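You operate a simulated robot arm through the tools that you are given. There is no shell and no other tool. Be economical: measure what you need, move in short steps, check, and stop when the job is done.

You are at the controls of a simulated two-armed robot. One attempt, no reset.

Task
On the open top of the cabinet table, fold the cream cloth in half, so that its two short edges meet.
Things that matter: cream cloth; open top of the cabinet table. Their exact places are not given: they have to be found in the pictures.

It is judged by the outcome, as a careful person would: the job done as asked, and still so three seconds after it is handed in. It fails if anything else is knocked over, pushed out of place, dropped, spilled or broken. Flat cloth is picked up by pressing the open fingertips on it (5 to 10 N) and closing them slowly along it; thin cloth reads only 2 to 8 mm in the jaws.

Robot
Two 7-joint arms with two-finger parallel grippers on one trunk, on a base that drives. Base frame: it is fixed to the floor where the robot stands at the start and does not move with it; the origin is under the middle of the robot, x ahead of it, y to its left, z up; the surface under the hand at the start is at about z = 880. Readings come in mm, degrees, newtons and seconds.
The left shoulder is at the start at [183, 171, 1081], the right one opposite. Places, roughly: open top of the cabinet table [700, -200, 900]. Payload 4.4 kg a hand.
Tool frame (each hand has its own): the origin (TCP) lies between the finger pads and is the grasp point; the fingertips stand 23 mm ahead of it; z points along the fingers, y is the line along which they close. The gripper opens to 94 mm. The fingers are 38 mm wide and 10 mm thick; the gripper's body (54 by 96 mm) begins 39 mm behind the TCP.
Orientation is told as [roll, pitch, yaw] about the base's x, y, z axes, in that order, counted from this pose: with the fingers straight down and closing along the base's y, the tool's x points along the base's -x, its y along +y and its z along -z.

Tools
- The arms move only by the tool nudge_tool. It takes "left_targets", "right_targets" or both (then of equal length, played together; a hand with none holds still); each is a list of rows, each a list of 3 entries, a list of its own where there are three numbers: the gripper command, from -1 (shut) to 1 (fully open), values between in proportion, then the shift along the tool's x, y, z in m, then the turn, a rotation vector about the tool's x, y, z in degrees. In form: [[fingers, [tx, ty, tz], [ax, ay, az]], ...]. A call has 1 to 10 rows; each row shifts and turns the commanded pose from where the row before left it, along the tool's axes as they then stand. Rows are played at 5 a second. More than 50 mm and 8.6 degrees between two rows, or a gripper value outside its range, and nothing of the call is played. Where a pose cannot be reached the arm comes as near as it can. A force on the tool above 40 N (or 10 N above the force at the start of the call, whichever is more), or a blocked arm, ends the call early, and 0.2 s more pass. The fingers move at their own pace (about 72 mm/s each) and stop on an object; they squeeze with about 29 N. The grip force told is the motor's: it shows also when the fingers shut on nothing. Time passes only in rows, and 0.2 s behind the last, so rows that do not move let the fingers close. It gives the time, the measured TCP pose, the force on the tool (base axes), the opening and the grip force at its end, in the units of the frame above (readings bear some noise), with the torque about the TCP (base axes, N m) and any sound that the robot's microphone picked up, and new pictures: "show" is both (left out), scene, wrist or none (wrist: the cameras of the hands that moved).
- Cameras (640 x 400 px; columns grow to the right, rows downward): "scene" is now at [303.4, -13.7, 1189.9]; the picture's right is [-0.20, -0.98, 0.00], its down [-0.74, 0.15, -0.65] and it looks along [0.64, -0.13, -0.76] (base axes); focal length 214 px, centre (320, 200). "left" rides on the left gripper at [86, -16, -75] in its tool frame; the picture's right is [0.18, 0.98, 0.00], its down [-0.58, 0.11, -0.81] and it looks along [-0.79, 0.15, 0.59] (tool axes); focal length 243 px, centre (320, 200). "right" rides on the right gripper at [86, 16, -74] in its tool frame; the picture's right is [-0.18, 0.98, 0.00], its down [-0.58, -0.11, -0.81] and it looks along [-0.79, -0.15, 0.59] (tool axes); focal length 243 px, centre (320, 200).
- move_column(by): slides the trunk up (or, below 0, down) by that many mm; the arms and the scene camera ride with it, the base frame stays. It gives what a move gives, with no picture.
- roll_base(legs): drives the robot by 1 to 6 legs, each [ahead, left, turn to the left] in mm, mm and degrees, along the robot's own axes; the way and the turn of a leg run together, so that a leg with both is an arc; at most 1500 mm and 180 degrees a leg. The arms and the cameras ride along, it lands a little off, and it stops where it bumps. It gives what a move gives, and a new picture of the scene camera.
- head_to(pan, tilt): turns the head with the scene camera to pan (to the left, within 80 degrees either way) and tilt (down, from -29 to 69), counted from straight ahead of the robot. It gives what a move gives, and a new picture of the scene camera.
- point_at(camera, pixels): for up to 12 pixels [column, row] of the newest picture of that camera ("zoom" is the newest enlarged one), the place [x, y, z] in the base frame of the surface seen there, good to about 2 mm. It takes no simulated time.
- close_up(camera, box): a new picture of the part [left, top, right, bottom] of that camera's present view, enlarged. It takes no simulated time.
- close_job(): hands the job in; it is judged then, once.

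Go step by step. Measure first, check grasps and placings, and put right what went wrong. The budget is 80 turns and 260 pictures, counting those below and the enlarged ones. Unless the task says otherwise, let go and move clear before handing in, and close with one line.

The tools are called by a JSON object that holds its "name" and its "arguments". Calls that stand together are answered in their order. nudge_tool: Moves the arms, as the interface text tells. Its arguments: {"type":"object","properties":{"left_targets":{"type":"array","items":{"type":"array"}},"right_targets":{"type":"array","items":{"type":"array"}},"show":{"type":"string","enum":["both","scene","wrist","none"]}},"required":[]} The other tools are called the same way: move_column (by) slides the trunk up or down; roll_base (legs) drives the base; head_to (pan, tilt) turns the head that bears the scene camera; point_at (camera, pixels) gives the place of the surface under pixels of a picture; close_up (camera, box) takes an enlarged picture of a part of a camera's view; close_job () hands the job in.

At the start:

```text
t: 0.0
left_ee_pos: [569.5, 208.4, 1106.8]
left_orientation: [0.0, 0.1, 0.1]
left_contact_force: [-0.5, -0.2, -0.3]
left_ft_torque: [0.02, -0.03, -0.01]
left_gripper_width: 94.0
left_grasp_force: 0.0
right_ee_pos: [549.1, -283.8, 1037.8]
right_orientation: [0.0, 0.0, 0.0]
right_contact_force: [-0.2, -0.1, 0.1]
right_ft_torque: [-0.02, 0.04, 0.0]
right_gripper_width: 94.0
right_grasp_force: 0.0
trunk travel left (down, up): [-100.0, 288.0]
robot x, y, heading: [-3.9, -2.1, -0.2]
head pan, tilt: [-11.7, 49.2]
```

scene: 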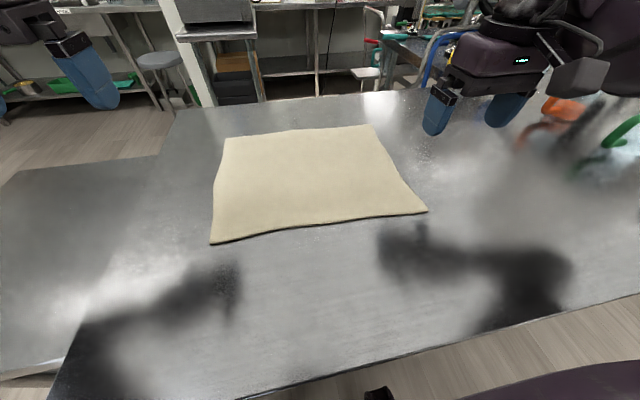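
right: 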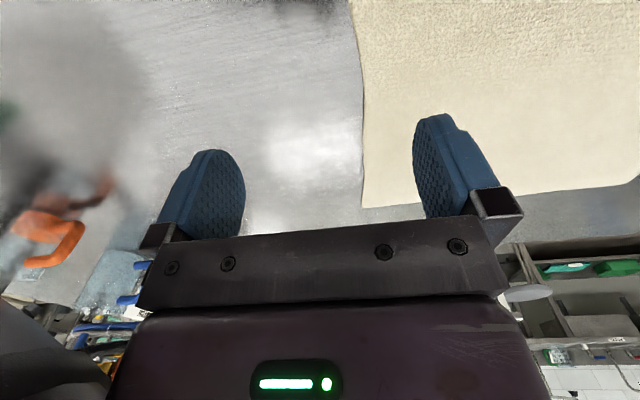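
left: 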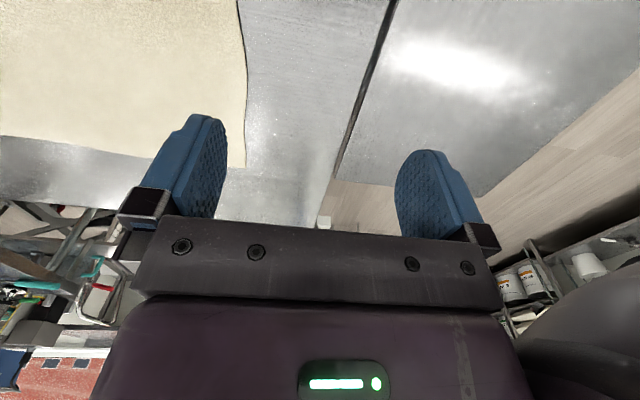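

The cream cloth lies in the scene picture with corners near (212,243), (427,211), (373,126), (225,138). I'll measure its corners and edges.

{"name": "point_at", "arguments": {"camera": "scene", "pixels": [[213, 241], [425, 210], [372, 127], [226, 140], [320, 224], [300, 131], [217, 188], [400, 165], [300, 180], [320, 260], [180, 200], [450, 180]]}}

{"name": "close_up", "arguments": {"camera": "scene", "box": [190, 110, 450, 260]}}

```text
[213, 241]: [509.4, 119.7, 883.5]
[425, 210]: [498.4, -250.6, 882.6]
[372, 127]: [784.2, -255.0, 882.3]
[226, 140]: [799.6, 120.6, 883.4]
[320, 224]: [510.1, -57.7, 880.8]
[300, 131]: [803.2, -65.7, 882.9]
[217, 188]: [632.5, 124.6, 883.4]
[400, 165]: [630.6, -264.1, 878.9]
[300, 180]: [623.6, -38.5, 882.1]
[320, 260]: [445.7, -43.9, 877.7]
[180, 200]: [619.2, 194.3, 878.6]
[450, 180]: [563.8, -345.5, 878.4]
```

```text
2.46 times, centred on (320, 185) of scene
```

zoom: 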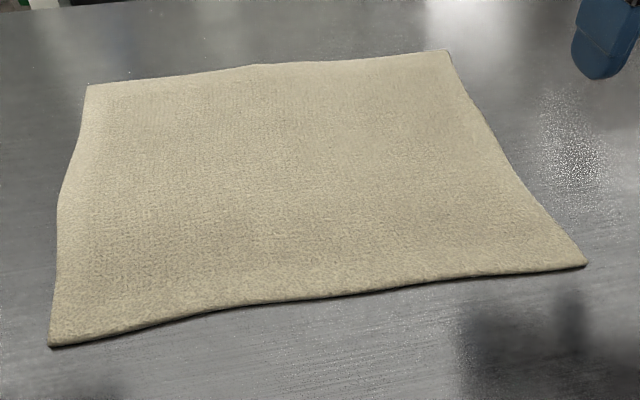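

The cloth is about 375 mm along y by 290 mm along x, so the short edges lie at y≈120 and y≈-255. I'll look around to see where the base could stand.

{"name": "head_to", "arguments": {"pan": -60, "tilt": 45}}

{"name": "head_to", "arguments": {"pan": 50, "tilt": 45}}

{"name": "head_to", "arguments": {"pan": 0, "tilt": 60}}

{"name": "point_at", "arguments": {"camera": "scene", "pixels": [[320, 330], [200, 330], [500, 330], [320, 300], [320, 360]]}}

```text
t: 1.2
left_ee_pos: [570.7, 209.1, 1106.9]
left_orientation: [0.0, 0.0, -0.1]
left_contact_force: [0.3, 0.0, 0.4]
left_ft_torque: [-0.01, 0.01, -0.02]
left_gripper_width: 94.2
left_grasp_force: 0.1
right_ee_pos: [548.7, -283.2, 1038.3]
right_orientation: [-0.1, 0.0, 0.0]
right_contact_force: [-0.1, -0.4, -0.3]
right_ft_torque: [-0.03, 0.03, -0.01]
right_gripper_width: 94.2
right_grasp_force: 0.0
trunk travel left (down, up): [-100.0, 288.0]
robot x, y, heading: [2.0, 0.6, 0.1]
head pan, tilt: [-60.0, 45.0]
```

scene: 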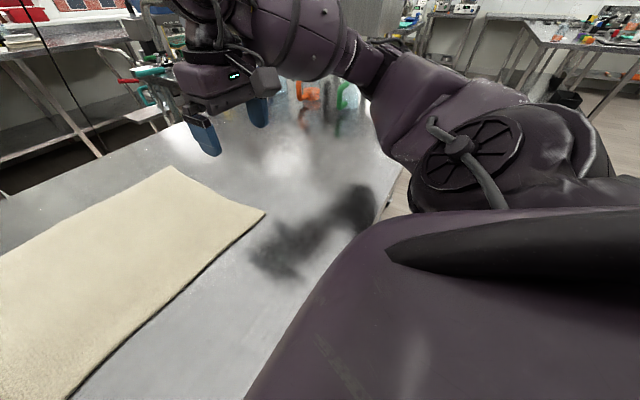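

```text
t: 3.0
left_ee_pos: [569.3, 207.5, 1105.8]
left_orientation: [0.0, 0.0, -0.1]
left_contact_force: [0.4, -0.1, -0.2]
left_ft_torque: [-0.02, 0.01, 0.0]
left_gripper_width: 93.9
left_grasp_force: 0.0
right_ee_pos: [549.1, -282.7, 1038.5]
right_orientation: [0.0, 0.0, 0.0]
right_contact_force: [-0.4, -0.5, 0.0]
right_ft_torque: [-0.02, -0.03, -0.01]
right_gripper_width: 93.9
right_grasp_force: 0.0
trunk travel left (down, up): [-100.0, 288.0]
robot x, y, heading: [-2.4, -3.7, 0.0]
head pan, tilt: [50.0, 45.0]
```

scene: 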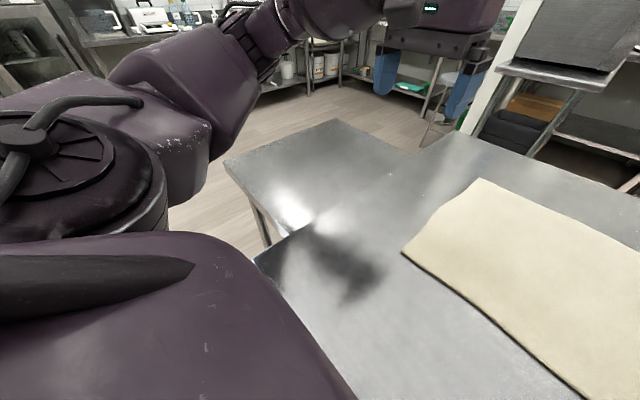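

```text
t: 4.2
left_ee_pos: [570.7, 207.6, 1105.8]
left_orientation: [0.0, 0.0, 0.0]
left_contact_force: [-0.4, -0.3, 1.2]
left_ft_torque: [-0.01, -0.02, -0.01]
left_gripper_width: 93.9
left_grasp_force: 0.0
right_ee_pos: [549.1, -283.8, 1039.4]
right_orientation: [-0.1, 0.0, 0.0]
right_contact_force: [0.7, -0.6, -0.3]
right_ft_torque: [0.04, 0.01, 0.02]
right_gripper_width: 94.1
right_grasp_force: 0.1
trunk travel left (down, up): [-100.0, 288.0]
robot x, y, heading: [0.7, 1.8, 0.0]
head pan, tilt: [0.0, 60.0]
```

scene: 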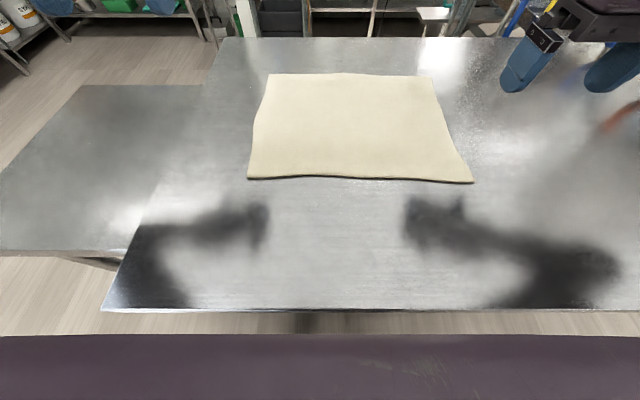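

```text
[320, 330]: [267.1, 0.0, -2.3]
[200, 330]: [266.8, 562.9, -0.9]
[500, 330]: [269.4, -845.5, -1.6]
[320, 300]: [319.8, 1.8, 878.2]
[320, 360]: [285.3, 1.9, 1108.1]
```

The table's near edge is at x≈305 and the floor beside it is clear. I plan to pinch both corners of the right short edge (left hand far, right hand near), then roll the base sideways to carry that edge to the left. First I'll place the base.

{"name": "roll_base", "arguments": {"legs": [[-30, -130, 0]]}}

```text
t: 6.0
left_ee_pos: [538.9, 78.7, 1106.2]
left_orientation: [0.0, 0.1, 0.1]
left_contact_force: [-0.1, -0.3, 0.5]
left_ft_torque: [0.0, -0.05, 0.0]
left_gripper_width: 94.1
left_grasp_force: 0.0
right_ee_pos: [518.8, -412.9, 1038.1]
right_orientation: [-0.1, 0.0, 0.0]
right_contact_force: [0.6, -0.2, 0.3]
right_ft_torque: [-0.02, 0.0, 0.01]
right_gripper_width: 94.0
right_grasp_force: 0.0
trunk travel left (down, up): [-100.0, 288.0]
robot x, y, heading: [-26.5, -130.0, -0.0]
head pan, tilt: [0.0, 60.0]
```

scene: 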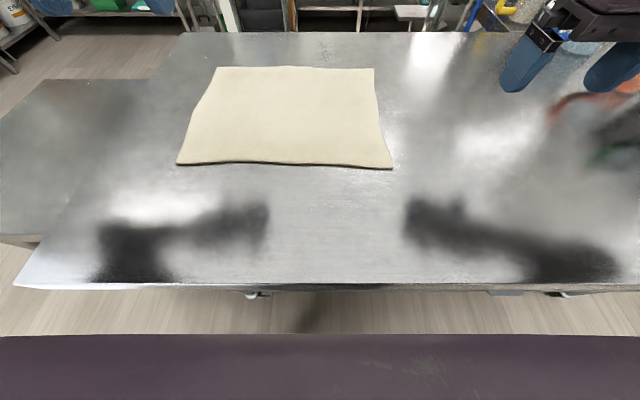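

The base is placed. Now I'll bring the left hand over the far right corner at a safe height.

{"name": "nudge_tool", "arguments": {"left_targets": [[-0.2, [-0.042, 0, 0], [0, 0, 0]], [-0.2, [-0.042, 0, 0], [0, 0, 0]], [-0.2, [-0.042, 0, 0], [0, 0, 0]], [-0.2, [-0.042, 0, 0], [0, 0, 0]], [-0.2, [-0.042, 0, 0], [0, 0, 0]], [-0.2, [0, -0.046, 0], [0, 0, 0]], [-0.2, [0, -0.046, 0], [0, 0, 0]], [-0.2, [0, -0.046, 0], [0, 0, 0]], [-0.2, [0, -0.046, 0], [0, 0, 0]], [-0.2, [0, -0.046, 0], [0, 0, 0]]], "show": "none"}}

{"name": "nudge_tool", "arguments": {"left_targets": [[-0.2, [0, -0.046, 0], [0, 0, 0]], [-0.2, [0, -0.046, 0], [0, 0, 0]], [-0.2, [0, 0, 0.04], [0, 0, 0]], [-0.2, [0, 0, 0.04], [0, 0, 0]], [-0.2, [0, 0, 0], [0, 0, 0]]], "show": "both"}}

```text
t: 8.2
left_ee_pos: [749.9, -153.3, 1105.6]
left_orientation: [0.0, 0.0, 0.0]
left_contact_force: [0.2, 0.0, -0.1]
left_ft_torque: [0.0, 0.03, -0.01]
left_gripper_width: 37.5
left_grasp_force: 0.0
right_ee_pos: [519.1, -415.3, 1038.2]
right_orientation: [0.0, -0.1, 0.0]
right_contact_force: [-1.4, -0.1, -0.9]
right_ft_torque: [-0.01, 0.01, 0.0]
right_gripper_width: 93.8
right_grasp_force: 0.0
trunk travel left (down, up): [-100.0, 288.0]
robot x, y, heading: [-27.1, -132.2, -0.2]
head pan, tilt: [0.0, 60.0]
```

```text
t: 9.4
left_ee_pos: [750.1, -243.4, 1026.8]
left_orientation: [0.0, 0.0, 0.1]
left_contact_force: [-0.1, -1.2, 0.3]
left_ft_torque: [-0.02, -0.02, -0.01]
left_gripper_width: 37.8
left_grasp_force: 0.0
right_ee_pos: [519.6, -412.1, 1041.0]
right_orientation: [0.0, -0.1, 0.0]
right_contact_force: [-0.3, 0.0, 0.2]
right_ft_torque: [-0.01, 0.02, 0.04]
right_gripper_width: 94.0
right_grasp_force: 0.1
trunk travel left (down, up): [-100.0, 288.0]
robot x, y, heading: [-28.7, -132.4, 0.0]
head pan, tilt: [0.0, 60.0]
```

scene: 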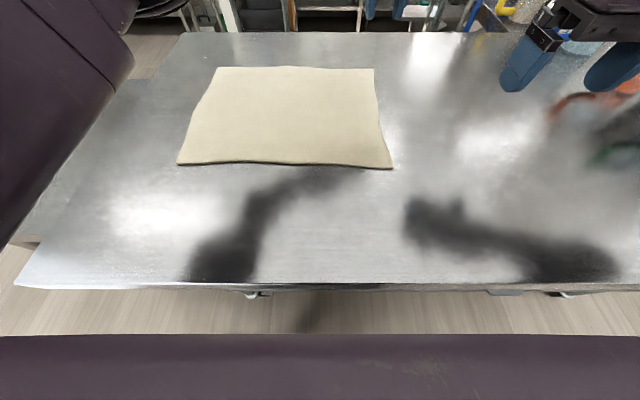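
left: 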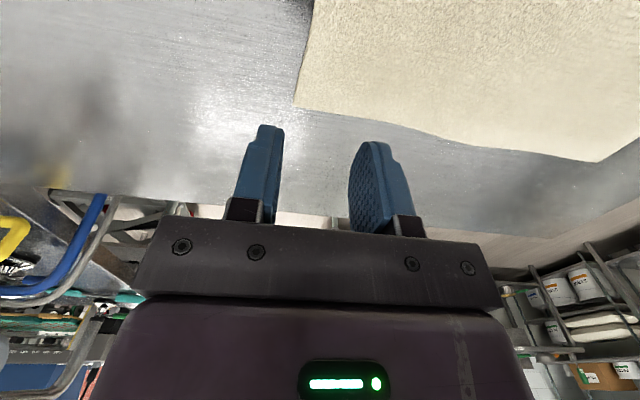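

The left hand is above the far right corner, seen in its camera near (296,103). I'll measure that edge exactly.

{"name": "point_at", "arguments": {"camera": "left", "pixels": [[298, 100], [305, 60], [312, 10], [330, 107], [597, 158], [400, 125], [450, 40]]}}

{"name": "head_to", "arguments": {"pan": 0, "tilt": 48}}

```text
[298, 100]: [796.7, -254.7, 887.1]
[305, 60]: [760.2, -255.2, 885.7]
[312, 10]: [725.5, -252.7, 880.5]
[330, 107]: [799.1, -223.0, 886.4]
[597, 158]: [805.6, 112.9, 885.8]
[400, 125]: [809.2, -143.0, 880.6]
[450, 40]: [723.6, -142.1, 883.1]
```

```text
t: 10.2
left_ee_pos: [749.5, -242.9, 1026.9]
left_orientation: [0.0, 0.0, 0.1]
left_contact_force: [-1.1, 0.6, -0.4]
left_ft_torque: [0.01, 0.02, 0.03]
left_gripper_width: 37.4
left_grasp_force: 0.0
right_ee_pos: [519.5, -412.8, 1039.2]
right_orientation: [0.0, 0.0, 0.0]
right_contact_force: [0.4, 1.0, -0.6]
right_ft_torque: [0.02, 0.0, 0.01]
right_gripper_width: 94.0
right_grasp_force: 0.0
trunk travel left (down, up): [-100.0, 288.0]
robot x, y, heading: [-26.3, -128.4, 0.3]
head pan, tilt: [0.0, 48.0]
```

scene: 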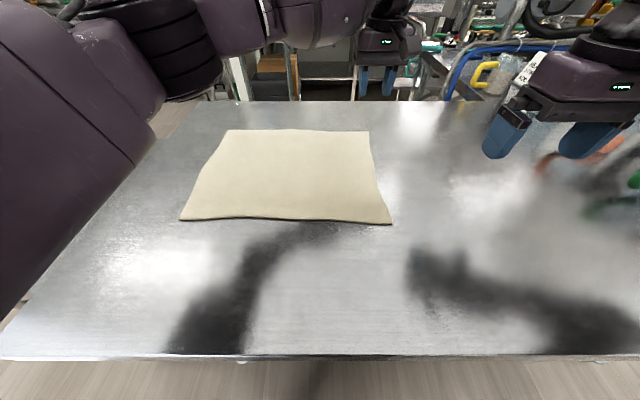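

The corner sits at (798,-255). I'll bring the right hand over the near corner and the left hand down to just above the cloth.

{"name": "nudge_tool", "arguments": {"left_targets": [[-0.2, [-0.018, 0, 0.01], [0, 0, 0]], [-0.2, [0, 0, 0.03], [0, 0, 0]], [-0.2, [0, 0, 0.03], [0, 0, 0]], [-0.2, [0, 0, 0.03], [0, 0, 0]], [-0.2, [0, 0, 0], [0, 0, 0]], [-0.2, [0, 0, 0], [0, 0, 0]], [-0.2, [0, 0, 0], [0, 0, 0]]], "right_targets": [[-0.2, [-0.01, 0.042, 0], [0, 0, 0]], [-0.2, [0, 0.042, 0], [0, 0, 0]], [-0.2, [0, 0.042, 0], [0, 0, 0]], [-0.2, [0, 0.042, 0.03], [0, 0, 0]], [-0.2, [0, 0, 0.035], [0, 0, 0]], [-0.2, [0, 0, 0.03], [0, 0, 0]], [-0.2, [0, 0, 0.0], [0, 0, 0]]]}}

```text
refused: row 4 steps farther than a row can; nothing moved
```

{"name": "nudge_tool", "arguments": {"left_targets": [[-0.2, [-0.018, 0, 0.01], [0, 0, 0]], [-0.2, [0, 0, 0.03], [0, 0, 0]], [-0.2, [0, 0, 0.03], [0, 0, 0]], [-0.2, [0, 0, 0.03], [0, 0, 0]], [-0.2, [0, 0, 0], [0, 0, 0]], [-0.2, [0, 0, 0], [0, 0, 0]], [-0.2, [0, 0, 0], [0, 0, 0]], [-0.2, [0, 0, 0], [0, 0, 0]]], "right_targets": [[-0.2, [-0.01, 0.042, 0], [0, 0, 0]], [-0.2, [0, 0.042, 0], [0, 0, 0]], [-0.2, [0, 0.042, 0], [0, 0, 0]], [-0.2, [0, 0.042, 0], [0, 0, 0]], [-0.2, [0, 0, 0.035], [0, 0, 0]], [-0.2, [0, 0, 0.03], [0, 0, 0]], [-0.2, [0, 0, 0.03], [0, 0, 0]], [-0.2, [0, 0, 0], [0, 0, 0]]]}}

```text
t: 12.0
left_ee_pos: [768.1, -243.8, 928.2]
left_orientation: [-0.1, 0.0, 0.2]
left_contact_force: [0.3, 0.3, 0.3]
left_ft_torque: [0.05, 0.0, 0.03]
left_gripper_width: 37.9
left_grasp_force: 0.1
right_ee_pos: [528.4, -244.7, 944.3]
right_orientation: [0.0, 0.0, 0.1]
right_contact_force: [0.3, -0.9, 0.0]
right_ft_torque: [0.03, 0.01, 0.0]
right_gripper_width: 37.6
right_grasp_force: 0.0
trunk travel left (down, up): [-100.0, 288.0]
robot x, y, heading: [-28.4, -130.1, 0.2]
head pan, tilt: [0.0, 48.0]
```

scene: 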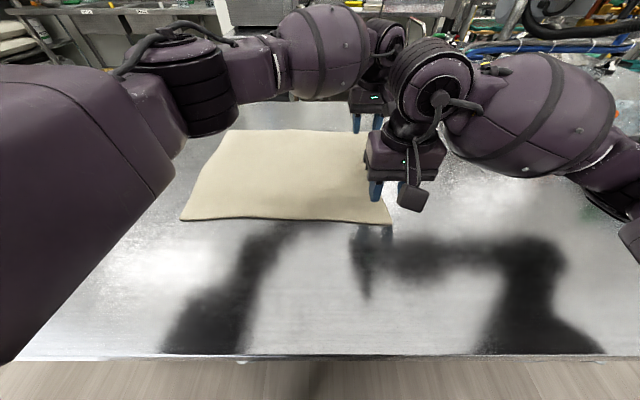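
right: 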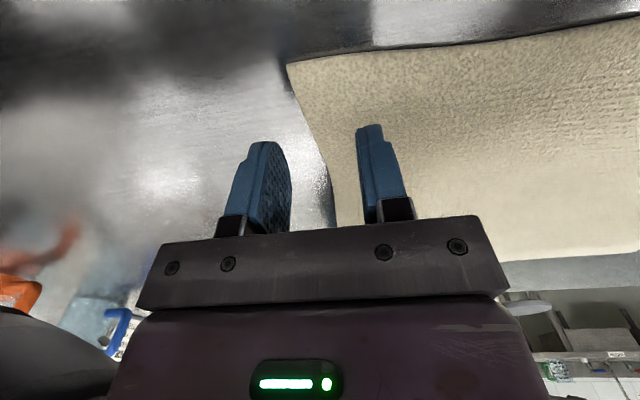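
left: 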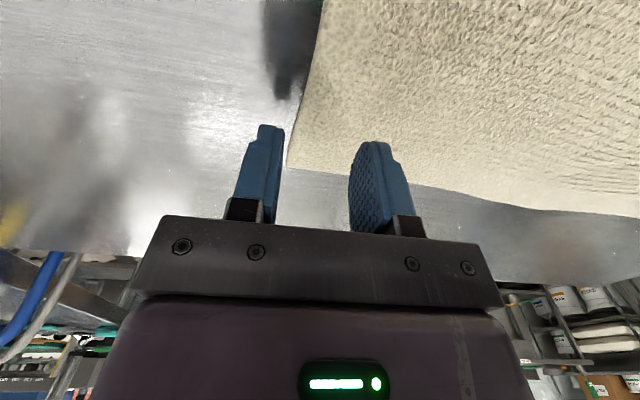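

Both hands straddle the right edge with no contact between the arms. I'll check where the near edge passes under the right fingers.

{"name": "point_at", "arguments": {"camera": "right", "pixels": [[292, 66], [305, 100], [320, 135], [330, 175], [336, 210]]}}

{"name": "point_at", "arguments": {"camera": "left", "pixels": [[291, 160], [300, 120], [310, 70]]}}

```text
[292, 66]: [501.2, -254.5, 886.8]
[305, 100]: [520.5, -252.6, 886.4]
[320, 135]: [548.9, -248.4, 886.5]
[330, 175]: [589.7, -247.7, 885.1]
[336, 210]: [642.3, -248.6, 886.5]
```

```text
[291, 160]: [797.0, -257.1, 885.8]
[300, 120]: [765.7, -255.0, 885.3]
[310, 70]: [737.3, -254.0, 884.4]
```

I'll lower both hands until they press lightly.

{"name": "nudge_tool", "arguments": {"left_targets": [[-0.2, [0, 0, 0.006], [0, 0, 0]], [-0.2, [0, 0, 0.006], [0, 0, 0]], [-0.2, [0, 0, 0.006], [0, 0, 0]], [-0.2, [0, 0, 0.003], [0, 0, 0]], [-0.2, [0, 0, 0], [0, 0, 0]]], "right_targets": [[-0.2, [0, 0, 0.014], [0, 0, 0]], [-0.2, [0, 0, 0.013], [0, 0, 0]], [-0.2, [0, 0, 0.006], [0, 0, 0]], [-0.2, [0, 0, 0.004], [0, 0, 0]], [-0.2, [0, 0, 0], [0, 0, 0]]], "show": "none"}}

```text
t: 13.2
left_ee_pos: [768.6, -243.8, 908.3]
left_orientation: [-0.1, -0.1, 0.1]
left_contact_force: [0.7, 0.0, 5.3]
left_ft_torque: [0.11, -0.05, -0.03]
left_gripper_width: 37.3
left_grasp_force: 0.2
right_ee_pos: [529.4, -245.7, 908.0]
right_orientation: [-0.1, -0.1, 0.0]
right_contact_force: [1.2, 0.0, 1.0]
right_ft_torque: [0.07, 0.02, -0.01]
right_gripper_width: 37.6
right_grasp_force: 0.1
trunk travel left (down, up): [-100.0, 288.0]
robot x, y, heading: [-27.4, -130.9, -0.0]
head pan, tilt: [0.0, 48.0]
```

Contact is starting: 5 N left, 1 N right. I'll press a bit more and close slowly.

{"name": "nudge_tool", "arguments": {"left_targets": [[-0.2, [0, 0, 0.001], [0, 0, 0]], [-0.2, [0, 0, 0], [0, 0, 0]]], "right_targets": [[-0.2, [0, 0, 0.002], [0, 0, 0]], [-0.2, [0, 0, 0.001], [0, 0, 0]]], "show": "none"}}

```text
t: 13.8
left_ee_pos: [766.7, -243.1, 906.1]
left_orientation: [0.1, -0.1, 0.1]
left_contact_force: [0.9, -0.5, 6.3]
left_ft_torque: [0.13, -0.05, -0.02]
left_gripper_width: 37.6
left_grasp_force: 0.1
right_ee_pos: [529.8, -246.2, 905.9]
right_orientation: [-0.1, -0.3, 0.1]
right_contact_force: [3.5, -0.3, 15.2]
right_ft_torque: [0.31, -0.03, -0.1]
right_gripper_width: 37.6
right_grasp_force: 0.0
trunk travel left (down, up): [-100.0, 288.0]
robot x, y, heading: [-33.3, -129.8, 0.2]
head pan, tilt: [0.0, 48.0]
```

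{"name": "nudge_tool", "arguments": {"left_targets": [[-0.2, [0, 0, 0.0006], [0, 0, 0]], [-0.35, [0, 0, 0], [0, 0, 0]], [-0.5, [0, 0, 0], [0, 0, 0]], [-0.65, [0, 0, 0], [0, 0, 0]], [-0.8, [0, 0, 0], [0, 0, 0]], [-0.9, [0, 0, 0], [0, 0, 0]], [-1, [0, 0, 0], [0, 0, 0]], [-1, [0, 0, 0], [0, 0, 0]], [-1, [0, 0, 0], [0, 0, 0]]], "right_targets": [[-0.2, [0, 0, -0.001], [0, 0, 0]], [-0.35, [0, 0, 0], [0, 0, 0]], [-0.5, [0, 0, 0], [0, 0, 0]], [-0.65, [0, 0, 0], [0, 0, 0]], [-0.8, [0, 0, 0], [0, 0, 0]], [-0.9, [0, 0, 0], [0, 0, 0]], [-1, [0, 0, 0], [0, 0, 0]], [-1, [0, 0, 0], [0, 0, 0]], [-1, [0, 0, 0], [0, 0, 0]]]}}

```text
t: 15.8
left_ee_pos: [766.4, -242.5, 906.2]
left_orientation: [-0.2, -0.2, 0.1]
left_contact_force: [-3.5, 2.5, 17.6]
left_ft_torque: [0.21, 0.21, -0.04]
left_gripper_width: 5.1
left_grasp_force: 29.3
right_ee_pos: [527.5, -244.4, 906.1]
right_orientation: [-0.1, -0.2, 0.0]
right_contact_force: [3.5, 0.4, 10.2]
right_ft_torque: [0.07, -0.11, -0.03]
right_gripper_width: 3.5
right_grasp_force: 28.9
trunk travel left (down, up): [-100.0, 288.0]
robot x, y, heading: [-28.3, -132.7, -0.1]
head pan, tilt: [0.0, 48.0]
```

scene: 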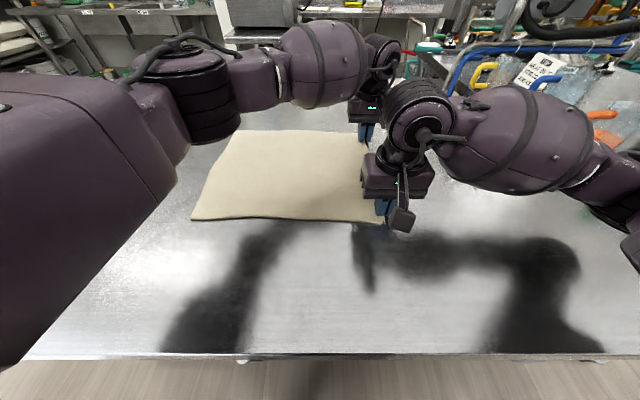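
right: 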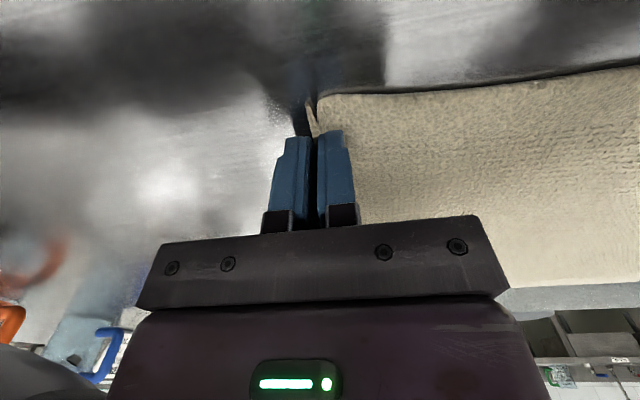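
left: 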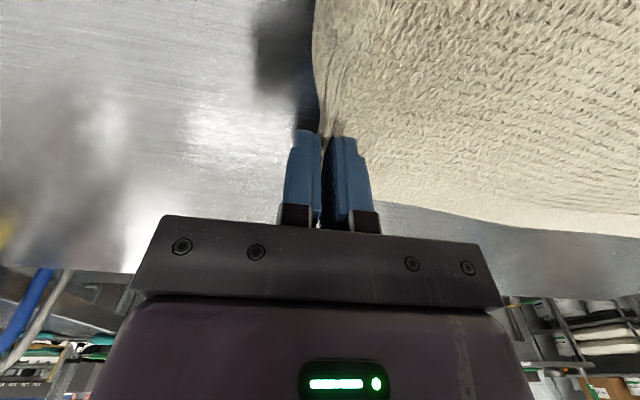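

Both grippers hold the edge (5.1 and 3.5 mm). I'll lift a little and check.

{"name": "nudge_tool", "arguments": {"left_targets": [[-1, [0, 0, -0.015], [0, 0, 0]], [-1, [0, 0, -0.02], [0, 0, 0]], [-1, [0, 0, -0.02], [0, 0, 0]], [-1, [0, 0, 0], [0, 0, 0]]], "right_targets": [[-1, [0, 0, -0.015], [0, 0, 0]], [-1, [0, 0, -0.02], [0, 0, 0]], [-1, [0, 0, -0.02], [0, 0, 0]], [-1, [0, 0, 0], [0, 0, 0]]]}}

{"name": "close_up", "arguments": {"camera": "scene", "box": [170, 90, 450, 250]}}

```text
t: 16.8
left_ee_pos: [768.3, -243.6, 957.0]
left_orientation: [0.0, 0.2, 0.1]
left_contact_force: [-1.3, 0.5, 0.1]
left_ft_torque: [-0.01, 0.0, -0.01]
left_gripper_width: 4.8
left_grasp_force: 29.2
right_ee_pos: [529.0, -244.8, 960.1]
right_orientation: [0.0, 0.1, 0.0]
right_contact_force: [0.6, 0.9, -0.4]
right_ft_torque: [0.01, -0.06, -0.03]
right_gripper_width: 3.1
right_grasp_force: 29.0
trunk travel left (down, up): [-100.0, 288.0]
robot x, y, heading: [-30.7, -128.6, 0.2]
head pan, tilt: [0.0, 48.0]
```

scene: 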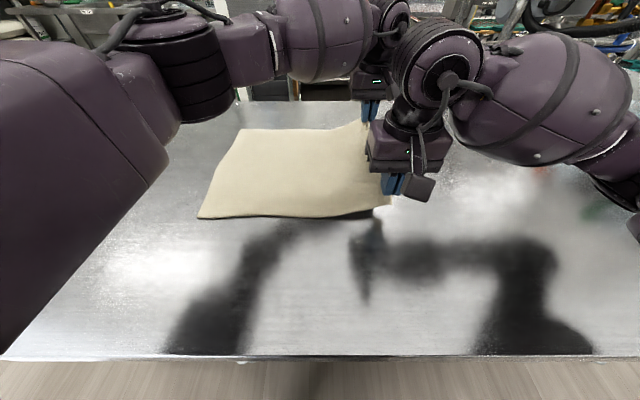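
right: 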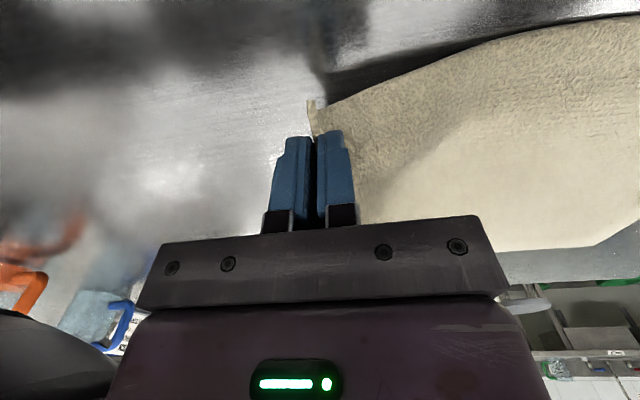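
left: 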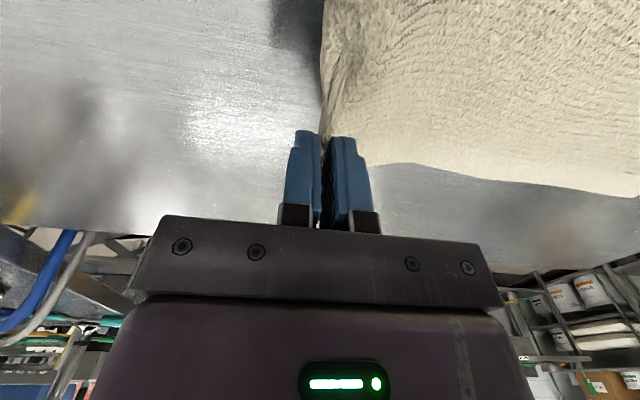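

```text
2.29 times, centred on (310, 170) of scene
```

zoom: 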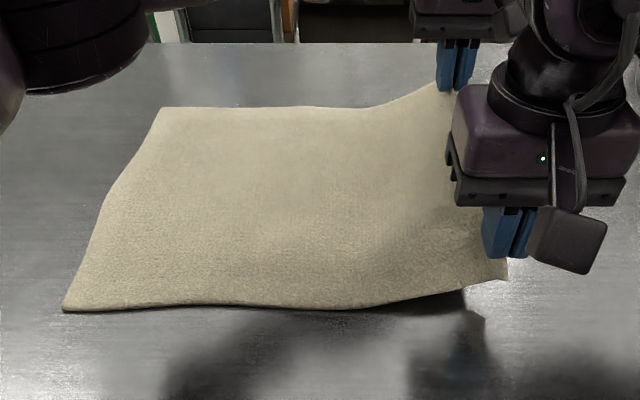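

The lift holds, but the cloth has slid slightly right. I'll measure its left edge now.

{"name": "point_at", "arguments": {"camera": "scene", "pixels": [[201, 215], [218, 175], [228, 155], [241, 132], [300, 214]]}}

```text
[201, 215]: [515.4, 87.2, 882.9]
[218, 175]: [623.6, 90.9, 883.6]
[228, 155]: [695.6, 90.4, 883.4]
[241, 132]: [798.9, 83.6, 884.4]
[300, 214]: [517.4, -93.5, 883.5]
```

The left edge is now at y≈87, so the fold line should be near y≈-100. I'll carry the edge over in alternating base and arm steps.

{"name": "roll_base", "arguments": {"legs": [[0, 40, 0]]}}

{"name": "nudge_tool", "arguments": {"left_targets": [[-1, [0, 0, -0.025], [0, 0, 0]], [-1, [0, 0, -0.025], [0, 0, 0]], [-1, [0, 0, -0.02], [0, 0, 0]], [-1, [0, 0, 0], [0, 0, 0]]], "right_targets": [[-1, [0, 0, -0.025], [0, 0, 0]], [-1, [0, 0, -0.025], [0, 0, 0]], [-1, [0, 0, -0.02], [0, 0, 0]], [-1, [0, 0, 0], [0, 0, 0]]], "show": "scene"}}

```text
t: 17.8
left_ee_pos: [767.6, -203.1, 960.0]
left_orientation: [0.0, 0.0, 0.0]
left_contact_force: [-1.3, -0.2, -0.6]
left_ft_torque: [0.01, 0.02, -0.03]
left_gripper_width: 5.1
left_grasp_force: 28.6
right_ee_pos: [528.5, -205.5, 960.6]
right_orientation: [0.0, 0.0, 0.1]
right_contact_force: [1.1, -0.9, -0.2]
right_ft_torque: [0.0, -0.01, 0.0]
right_gripper_width: 3.3
right_grasp_force: 28.7
trunk travel left (down, up): [-100.0, 288.0]
robot x, y, heading: [-30.4, -86.5, 0.2]
head pan, tilt: [0.0, 48.0]
```

scene: 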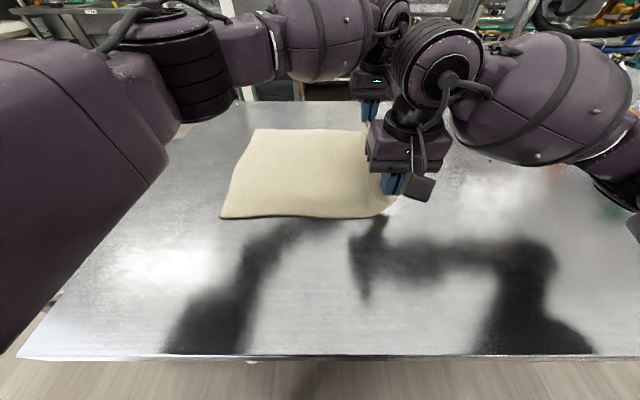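

```text
t: 18.8
left_ee_pos: [769.0, -203.6, 1028.2]
left_orientation: [0.0, 0.1, 0.1]
left_contact_force: [-1.6, -0.1, 0.2]
left_ft_torque: [0.01, 0.05, -0.02]
left_gripper_width: 4.8
left_grasp_force: 29.2
right_ee_pos: [528.5, -204.8, 1029.5]
right_orientation: [-0.1, 0.2, 0.1]
right_contact_force: [1.4, 0.8, -0.7]
right_ft_torque: [0.01, -0.02, 0.0]
right_gripper_width: 3.1
right_grasp_force: 28.9
trunk travel left (down, up): [-100.0, 288.0]
robot x, y, heading: [-27.6, -89.5, 0.2]
head pan, tilt: [0.0, 48.0]
```

scene: 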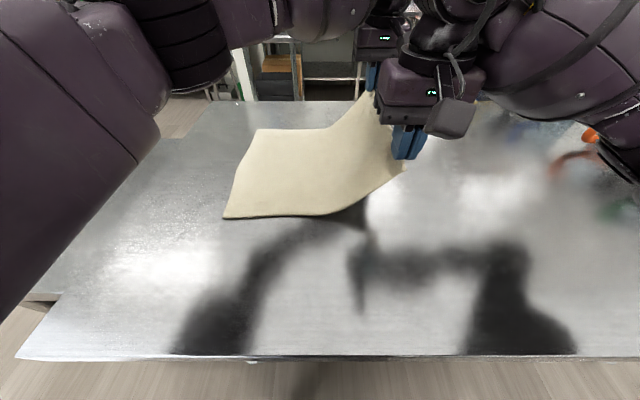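

{"name": "roll_base", "arguments": {"legs": [[0, 100, 0]]}}

{"name": "point_at", "arguments": {"camera": "scene", "pixels": [[320, 200]]}}

```text
t: 20.3
left_ee_pos: [768.9, -104.8, 1028.0]
left_orientation: [0.0, 0.1, 0.0]
left_contact_force: [-1.9, 0.0, -0.4]
left_ft_torque: [0.03, 0.02, 0.0]
left_gripper_width: 4.8
left_grasp_force: 29.0
right_ee_pos: [529.0, -105.9, 1030.8]
right_orientation: [0.0, 0.0, 0.1]
right_contact_force: [2.1, -0.2, 0.6]
right_ft_torque: [-0.02, -0.04, -0.02]
right_gripper_width: 3.3
right_grasp_force: 28.3
trunk travel left (down, up): [-100.0, 288.0]
robot x, y, heading: [-29.9, 6.6, -0.1]
head pan, tilt: [0.0, 48.0]
```

scene: 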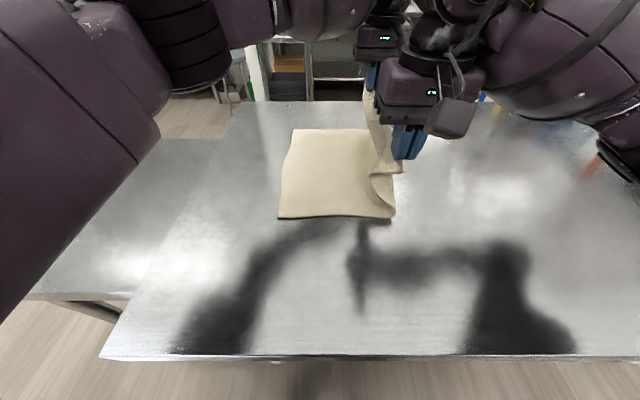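

```text
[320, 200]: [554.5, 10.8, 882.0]
```

{"name": "point_at", "arguments": {"camera": "scene", "pixels": [[281, 215], [285, 175], [295, 132], [392, 214], [398, 190], [372, 180]]}}

```text
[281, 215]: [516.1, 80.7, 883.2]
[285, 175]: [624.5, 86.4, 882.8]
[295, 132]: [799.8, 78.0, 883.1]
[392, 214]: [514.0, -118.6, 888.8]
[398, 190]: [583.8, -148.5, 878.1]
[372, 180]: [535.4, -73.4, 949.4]
```

The left edge is now at y≈82 and the fold is forming properly. I'll continue left and then start tilting.

{"name": "roll_base", "arguments": {"legs": [[0, 95, 0]]}}

{"name": "nudge_tool", "arguments": {"left_targets": [[-1, [0, 0, 0.02], [0, 0, 0]], [-1, [0, 0, 0.02], [0, 0, 0]], [-1, [0, 0, 0], [0, 0, 0]]], "right_targets": [[-1, [0, 0, 0.02], [0, 0, 0]], [-1, [0, 0, 0.02], [0, 0, 0]], [-1, [0, 0, 0], [0, 0, 0]]]}}

```text
t: 21.8
left_ee_pos: [768.8, -7.6, 1028.7]
left_orientation: [0.1, 0.0, 0.0]
left_contact_force: [-1.3, 0.0, 0.1]
left_ft_torque: [0.01, 0.05, -0.05]
left_gripper_width: 5.0
left_grasp_force: 28.7
right_ee_pos: [529.2, -10.9, 1030.3]
right_orientation: [0.0, 0.0, 0.0]
right_contact_force: [1.3, 1.2, -0.9]
right_ft_torque: [-0.03, -0.03, 0.0]
right_gripper_width: 3.4
right_grasp_force: 29.1
trunk travel left (down, up): [-100.0, 288.0]
robot x, y, heading: [-29.3, 103.2, 0.1]
head pan, tilt: [0.0, 48.0]
```

scene: 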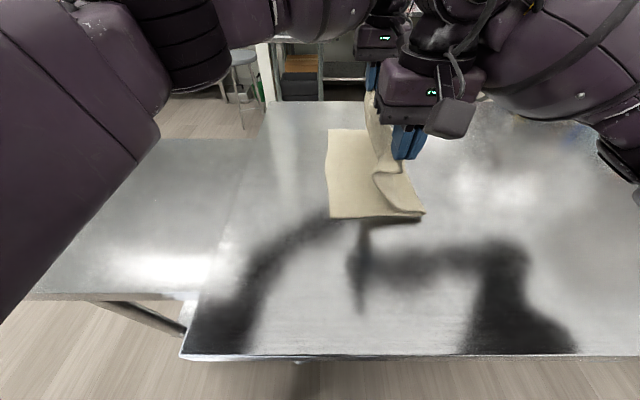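

```text
t: 22.6
left_ee_pos: [767.6, -9.3, 990.5]
left_orientation: [0.1, 0.0, 0.0]
left_contact_force: [-1.6, -0.1, -0.3]
left_ft_torque: [0.01, 0.06, -0.03]
left_gripper_width: 4.6
left_grasp_force: 29.2
right_ee_pos: [528.7, -11.6, 991.9]
right_orientation: [0.0, 0.0, 0.0]
right_contact_force: [1.3, 0.9, -0.1]
right_ft_torque: [-0.06, -0.01, 0.0]
right_gripper_width: 3.3
right_grasp_force: 29.4
trunk travel left (down, up): [-100.0, 288.0]
robot x, y, heading: [-31.7, 98.6, -0.2]
head pan, tilt: [0.0, 48.0]
```

scene: 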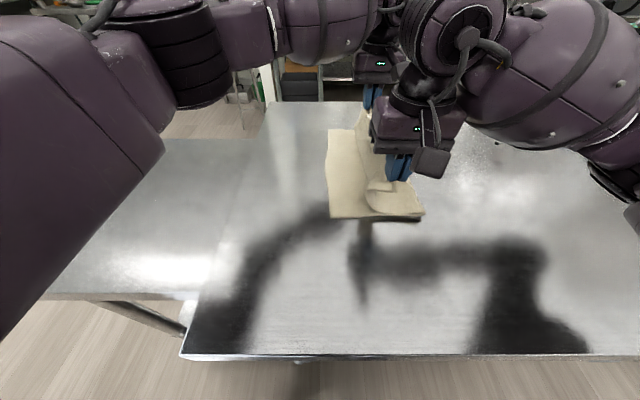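
right: 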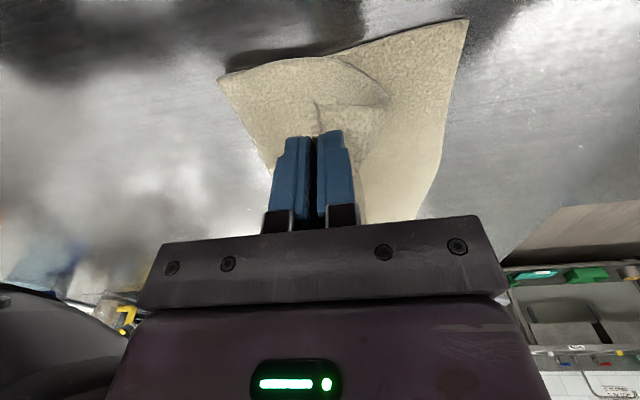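
left: 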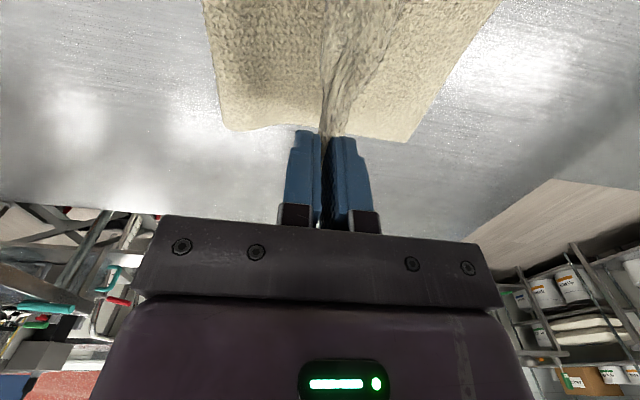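

The fold looks clean, with the top layer going over. I'll lower a bit more and roll left 65 mm.

{"name": "nudge_tool", "arguments": {"left_targets": [[-1, [0, 0, 0.02], [0, 0, 0]], [-1, [0, 0, 0.018], [0, 0, 0]], [-1, [0, 0, 0], [0, 0, 0]]], "right_targets": [[-1, [0, 0, 0.02], [0, 0, 0]], [-1, [0, 0, 0.02], [0, 0, 0]], [-1, [0, 0, 0], [0, 0, 0]]], "show": "none"}}

{"name": "roll_base", "arguments": {"legs": [[0, 65, 0]]}}

{"name": "nudge_tool", "arguments": {"left_targets": [[-1, [0, 0, 0], [8, 0, 0]], [-1, [0, 0, 0], [8, 0, 0]], [-1, [0, 0, 0], [8, 0, 0]], [-1, [0, 0, 0], [8, 0, 0]], [-1, [0, 0, 0], [8, 0, 0]], [-1, [0, 0, 0], [0, 0, 0]]], "right_targets": [[-1, [0, 0, 0], [8, 0, 0]], [-1, [0, 0, 0], [8, 0, 0]], [-1, [0, 0, 0], [8, 0, 0]], [-1, [0, 0, 0], [8, 0, 0]], [-1, [0, 0, 0], [8, 0, 0]], [-1, [0, 0, 0], [0, 0, 0]]]}}

```text
t: 23.4
left_ee_pos: [768.4, -9.2, 951.6]
left_orientation: [0.0, 0.0, -0.1]
left_contact_force: [-1.9, -0.1, -0.5]
left_ft_torque: [0.02, 0.04, -0.04]
left_gripper_width: 4.7
left_grasp_force: 29.1
right_ee_pos: [530.0, -10.5, 950.9]
right_orientation: [0.0, -0.1, 0.0]
right_contact_force: [1.2, 0.1, -0.2]
right_ft_torque: [-0.02, -0.03, -0.02]
right_gripper_width: 3.0
right_grasp_force: 29.0
trunk travel left (down, up): [-100.0, 288.0]
robot x, y, heading: [-29.1, 103.0, -0.3]
head pan, tilt: [0.0, 48.0]
```

```text
t: 24.7
left_ee_pos: [768.9, 55.9, 950.9]
left_orientation: [0.0, 0.1, 0.0]
left_contact_force: [-0.9, -0.1, 0.6]
left_ft_torque: [-0.03, 0.06, -0.04]
left_gripper_width: 4.9
left_grasp_force: 28.9
right_ee_pos: [528.7, 54.3, 950.5]
right_orientation: [0.0, -0.1, 0.0]
right_contact_force: [2.0, 0.7, 0.0]
right_ft_torque: [-0.04, -0.04, -0.02]
right_gripper_width: 3.2
right_grasp_force: 28.9
trunk travel left (down, up): [-100.0, 288.0]
robot x, y, heading: [-30.1, 167.5, -0.2]
head pan, tilt: [0.0, 48.0]
```

scene: 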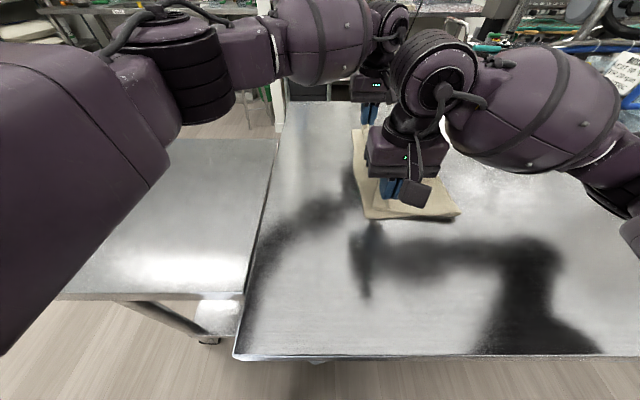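

```text
t: 26.1
left_ee_pos: [768.9, 54.3, 951.5]
left_orientation: [-40.1, 0.0, 0.0]
left_contact_force: [-1.0, 0.1, 0.0]
left_ft_torque: [0.05, 0.05, -0.03]
left_gripper_width: 4.4
left_grasp_force: 28.9
right_ee_pos: [528.9, 53.3, 951.3]
right_orientation: [-40.0, -0.1, -0.1]
right_contact_force: [0.4, 0.3, -0.2]
right_ft_torque: [0.05, 0.01, 0.03]
right_gripper_width: 3.0
right_grasp_force: 28.8
trunk travel left (down, up): [-100.0, 288.0]
robot x, y, heading: [-31.7, 169.5, -0.1]
head pan, tilt: [0.0, 48.0]
```

scene: 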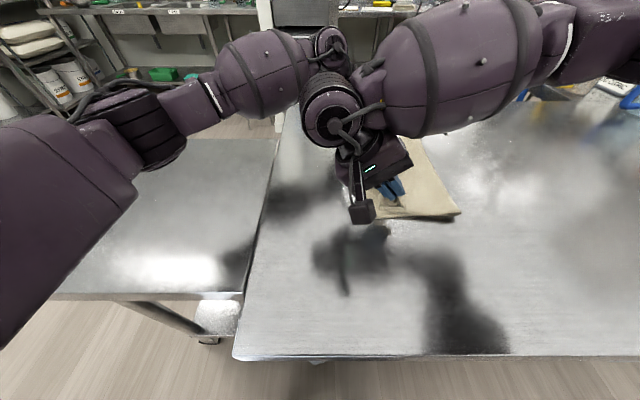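
right: 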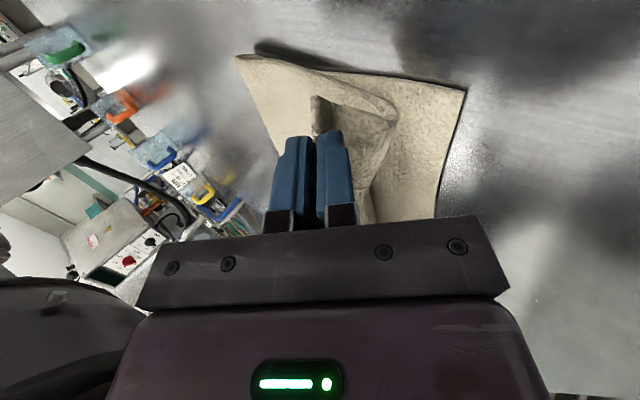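
left: 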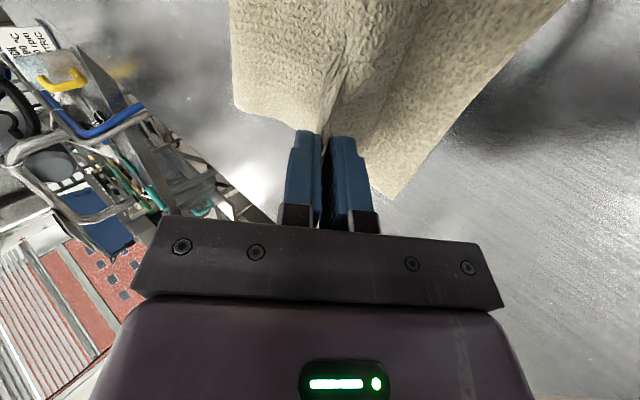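

{"name": "close_up", "arguments": {"camera": "right", "box": [220, 40, 480, 230]}}

{"name": "point_at", "arguments": {"camera": "right", "pixels": [[316, 102], [320, 130], [392, 108], [463, 95], [441, 205], [240, 62], [350, 85]]}}

{"name": "point_at", "arguments": {"camera": "left", "pixels": [[237, 105], [390, 195], [470, 110], [325, 110], [350, 120]]}}

```text
2.11 times, centred on (350, 135) of right
```

zoom: 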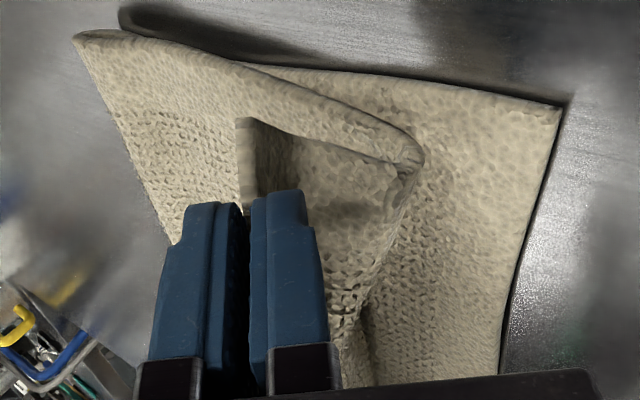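

```text
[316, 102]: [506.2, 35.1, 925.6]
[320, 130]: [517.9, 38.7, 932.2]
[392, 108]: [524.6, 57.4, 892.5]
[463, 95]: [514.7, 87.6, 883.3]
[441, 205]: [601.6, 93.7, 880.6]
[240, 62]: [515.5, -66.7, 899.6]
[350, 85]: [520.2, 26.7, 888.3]
```

```text
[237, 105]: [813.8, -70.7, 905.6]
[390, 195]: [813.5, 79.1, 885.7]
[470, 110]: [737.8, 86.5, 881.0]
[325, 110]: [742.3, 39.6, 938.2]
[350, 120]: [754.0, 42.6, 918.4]
```

The right close-up shows the top layer hanging over and folding back, with slack at the fold (y≈-67). I'll tilt further, then lower and shift +y to bring the held edge onto the left edge.

{"name": "nudge_tool", "arguments": {"left_targets": [[-1, [0, 0, 0], [7.5, 0, 0]], [-1, [0, 0, 0], [7.5, 0, 0]], [-1, [0, 0.0096, -0.0011], [0, 0, 0]], [-1, [0, 0.0096, -0.0011], [0, 0, 0]], [-1, [0, 0.0096, -0.0011], [0, 0, 0]], [-1, [0, 0.0096, -0.0011], [0, 0, 0]], [-1, [0, 0.0096, -0.0011], [0, 0, 0]], [-1, [0, 0, 0], [0, 0, 0]]], "right_targets": [[-1, [0, 0, 0], [7.5, 0, 0]], [-1, [0, 0, 0], [7.5, 0, 0]], [-1, [0, 0.0096, -0.0011], [0, 0, 0]], [-1, [0, 0.0096, -0.0011], [0, 0, 0]], [-1, [0, 0.0096, -0.0011], [0, 0, 0]], [-1, [0, 0.0096, -0.0011], [0, 0, 0]], [-1, [0, 0.0096, -0.0011], [0, 0, 0]], [-1, [0, 0, 0], [0, 0, 0]]]}}

{"name": "close_up", "arguments": {"camera": "right", "box": [220, 40, 480, 230]}}

```text
t: 27.9
left_ee_pos: [767.4, 86.8, 916.9]
left_orientation: [-54.9, 0.1, 0.1]
left_contact_force: [-1.1, 0.1, 0.4]
left_ft_torque: [0.16, 0.0, -0.03]
left_gripper_width: 4.5
left_grasp_force: 29.1
right_ee_pos: [528.3, 85.4, 912.6]
right_orientation: [-54.9, -0.1, 0.0]
right_contact_force: [0.8, 0.2, 1.3]
right_ft_torque: [0.06, -0.04, -0.01]
right_gripper_width: 2.9
right_grasp_force: 28.9
trunk travel left (down, up): [-100.0, 288.0]
robot x, y, heading: [-30.2, 168.3, 0.1]
head pan, tilt: [0.0, 48.0]
```

scene: 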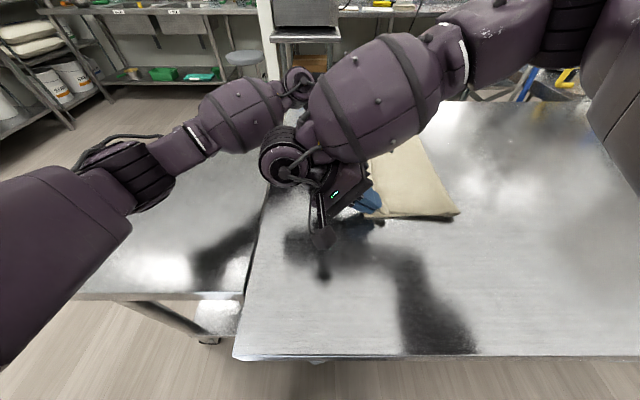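
right: 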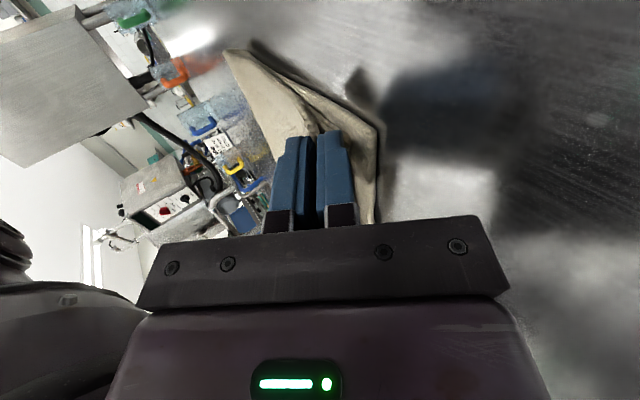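
left: 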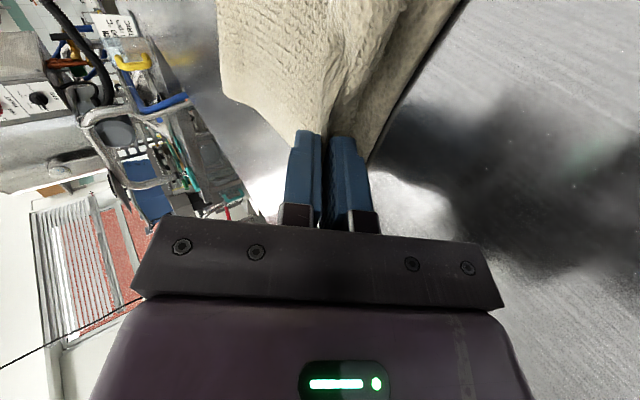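

```text
2.11 times, centred on (350, 135) of right
```

zoom: 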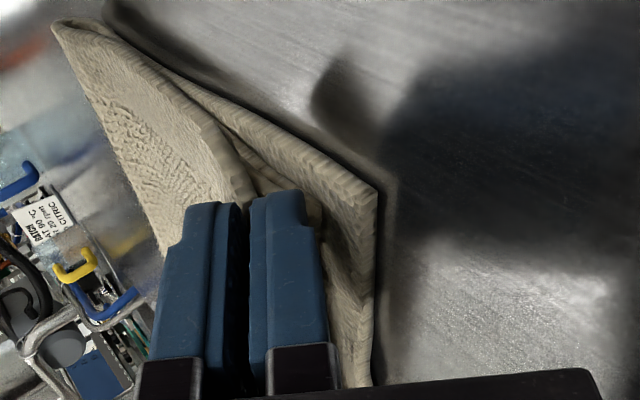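

Near final placement: I'll measure the bottom layer's left edge and the fold.

{"name": "point_at", "arguments": {"camera": "right", "pixels": [[372, 120], [372, 200], [318, 120], [310, 105], [228, 55]]}}

{"name": "point_at", "arguments": {"camera": "left", "pixels": [[225, 92], [380, 130], [440, 30], [325, 115], [290, 130], [368, 160]]}}

{"name": "point_at", "arguments": {"camera": "scene", "pixels": [[456, 211], [440, 180], [420, 145], [400, 200]]}}

```text
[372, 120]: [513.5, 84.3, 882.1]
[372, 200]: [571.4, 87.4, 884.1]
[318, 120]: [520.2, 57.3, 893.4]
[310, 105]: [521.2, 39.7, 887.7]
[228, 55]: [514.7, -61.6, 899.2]
```

```text
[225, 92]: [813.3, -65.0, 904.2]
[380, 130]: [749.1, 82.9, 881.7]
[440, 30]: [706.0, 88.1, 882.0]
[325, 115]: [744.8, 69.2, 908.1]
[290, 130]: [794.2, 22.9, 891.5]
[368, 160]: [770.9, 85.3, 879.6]
```

```text
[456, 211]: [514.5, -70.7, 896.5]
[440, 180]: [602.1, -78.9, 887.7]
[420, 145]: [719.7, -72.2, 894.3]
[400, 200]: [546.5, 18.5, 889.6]
```

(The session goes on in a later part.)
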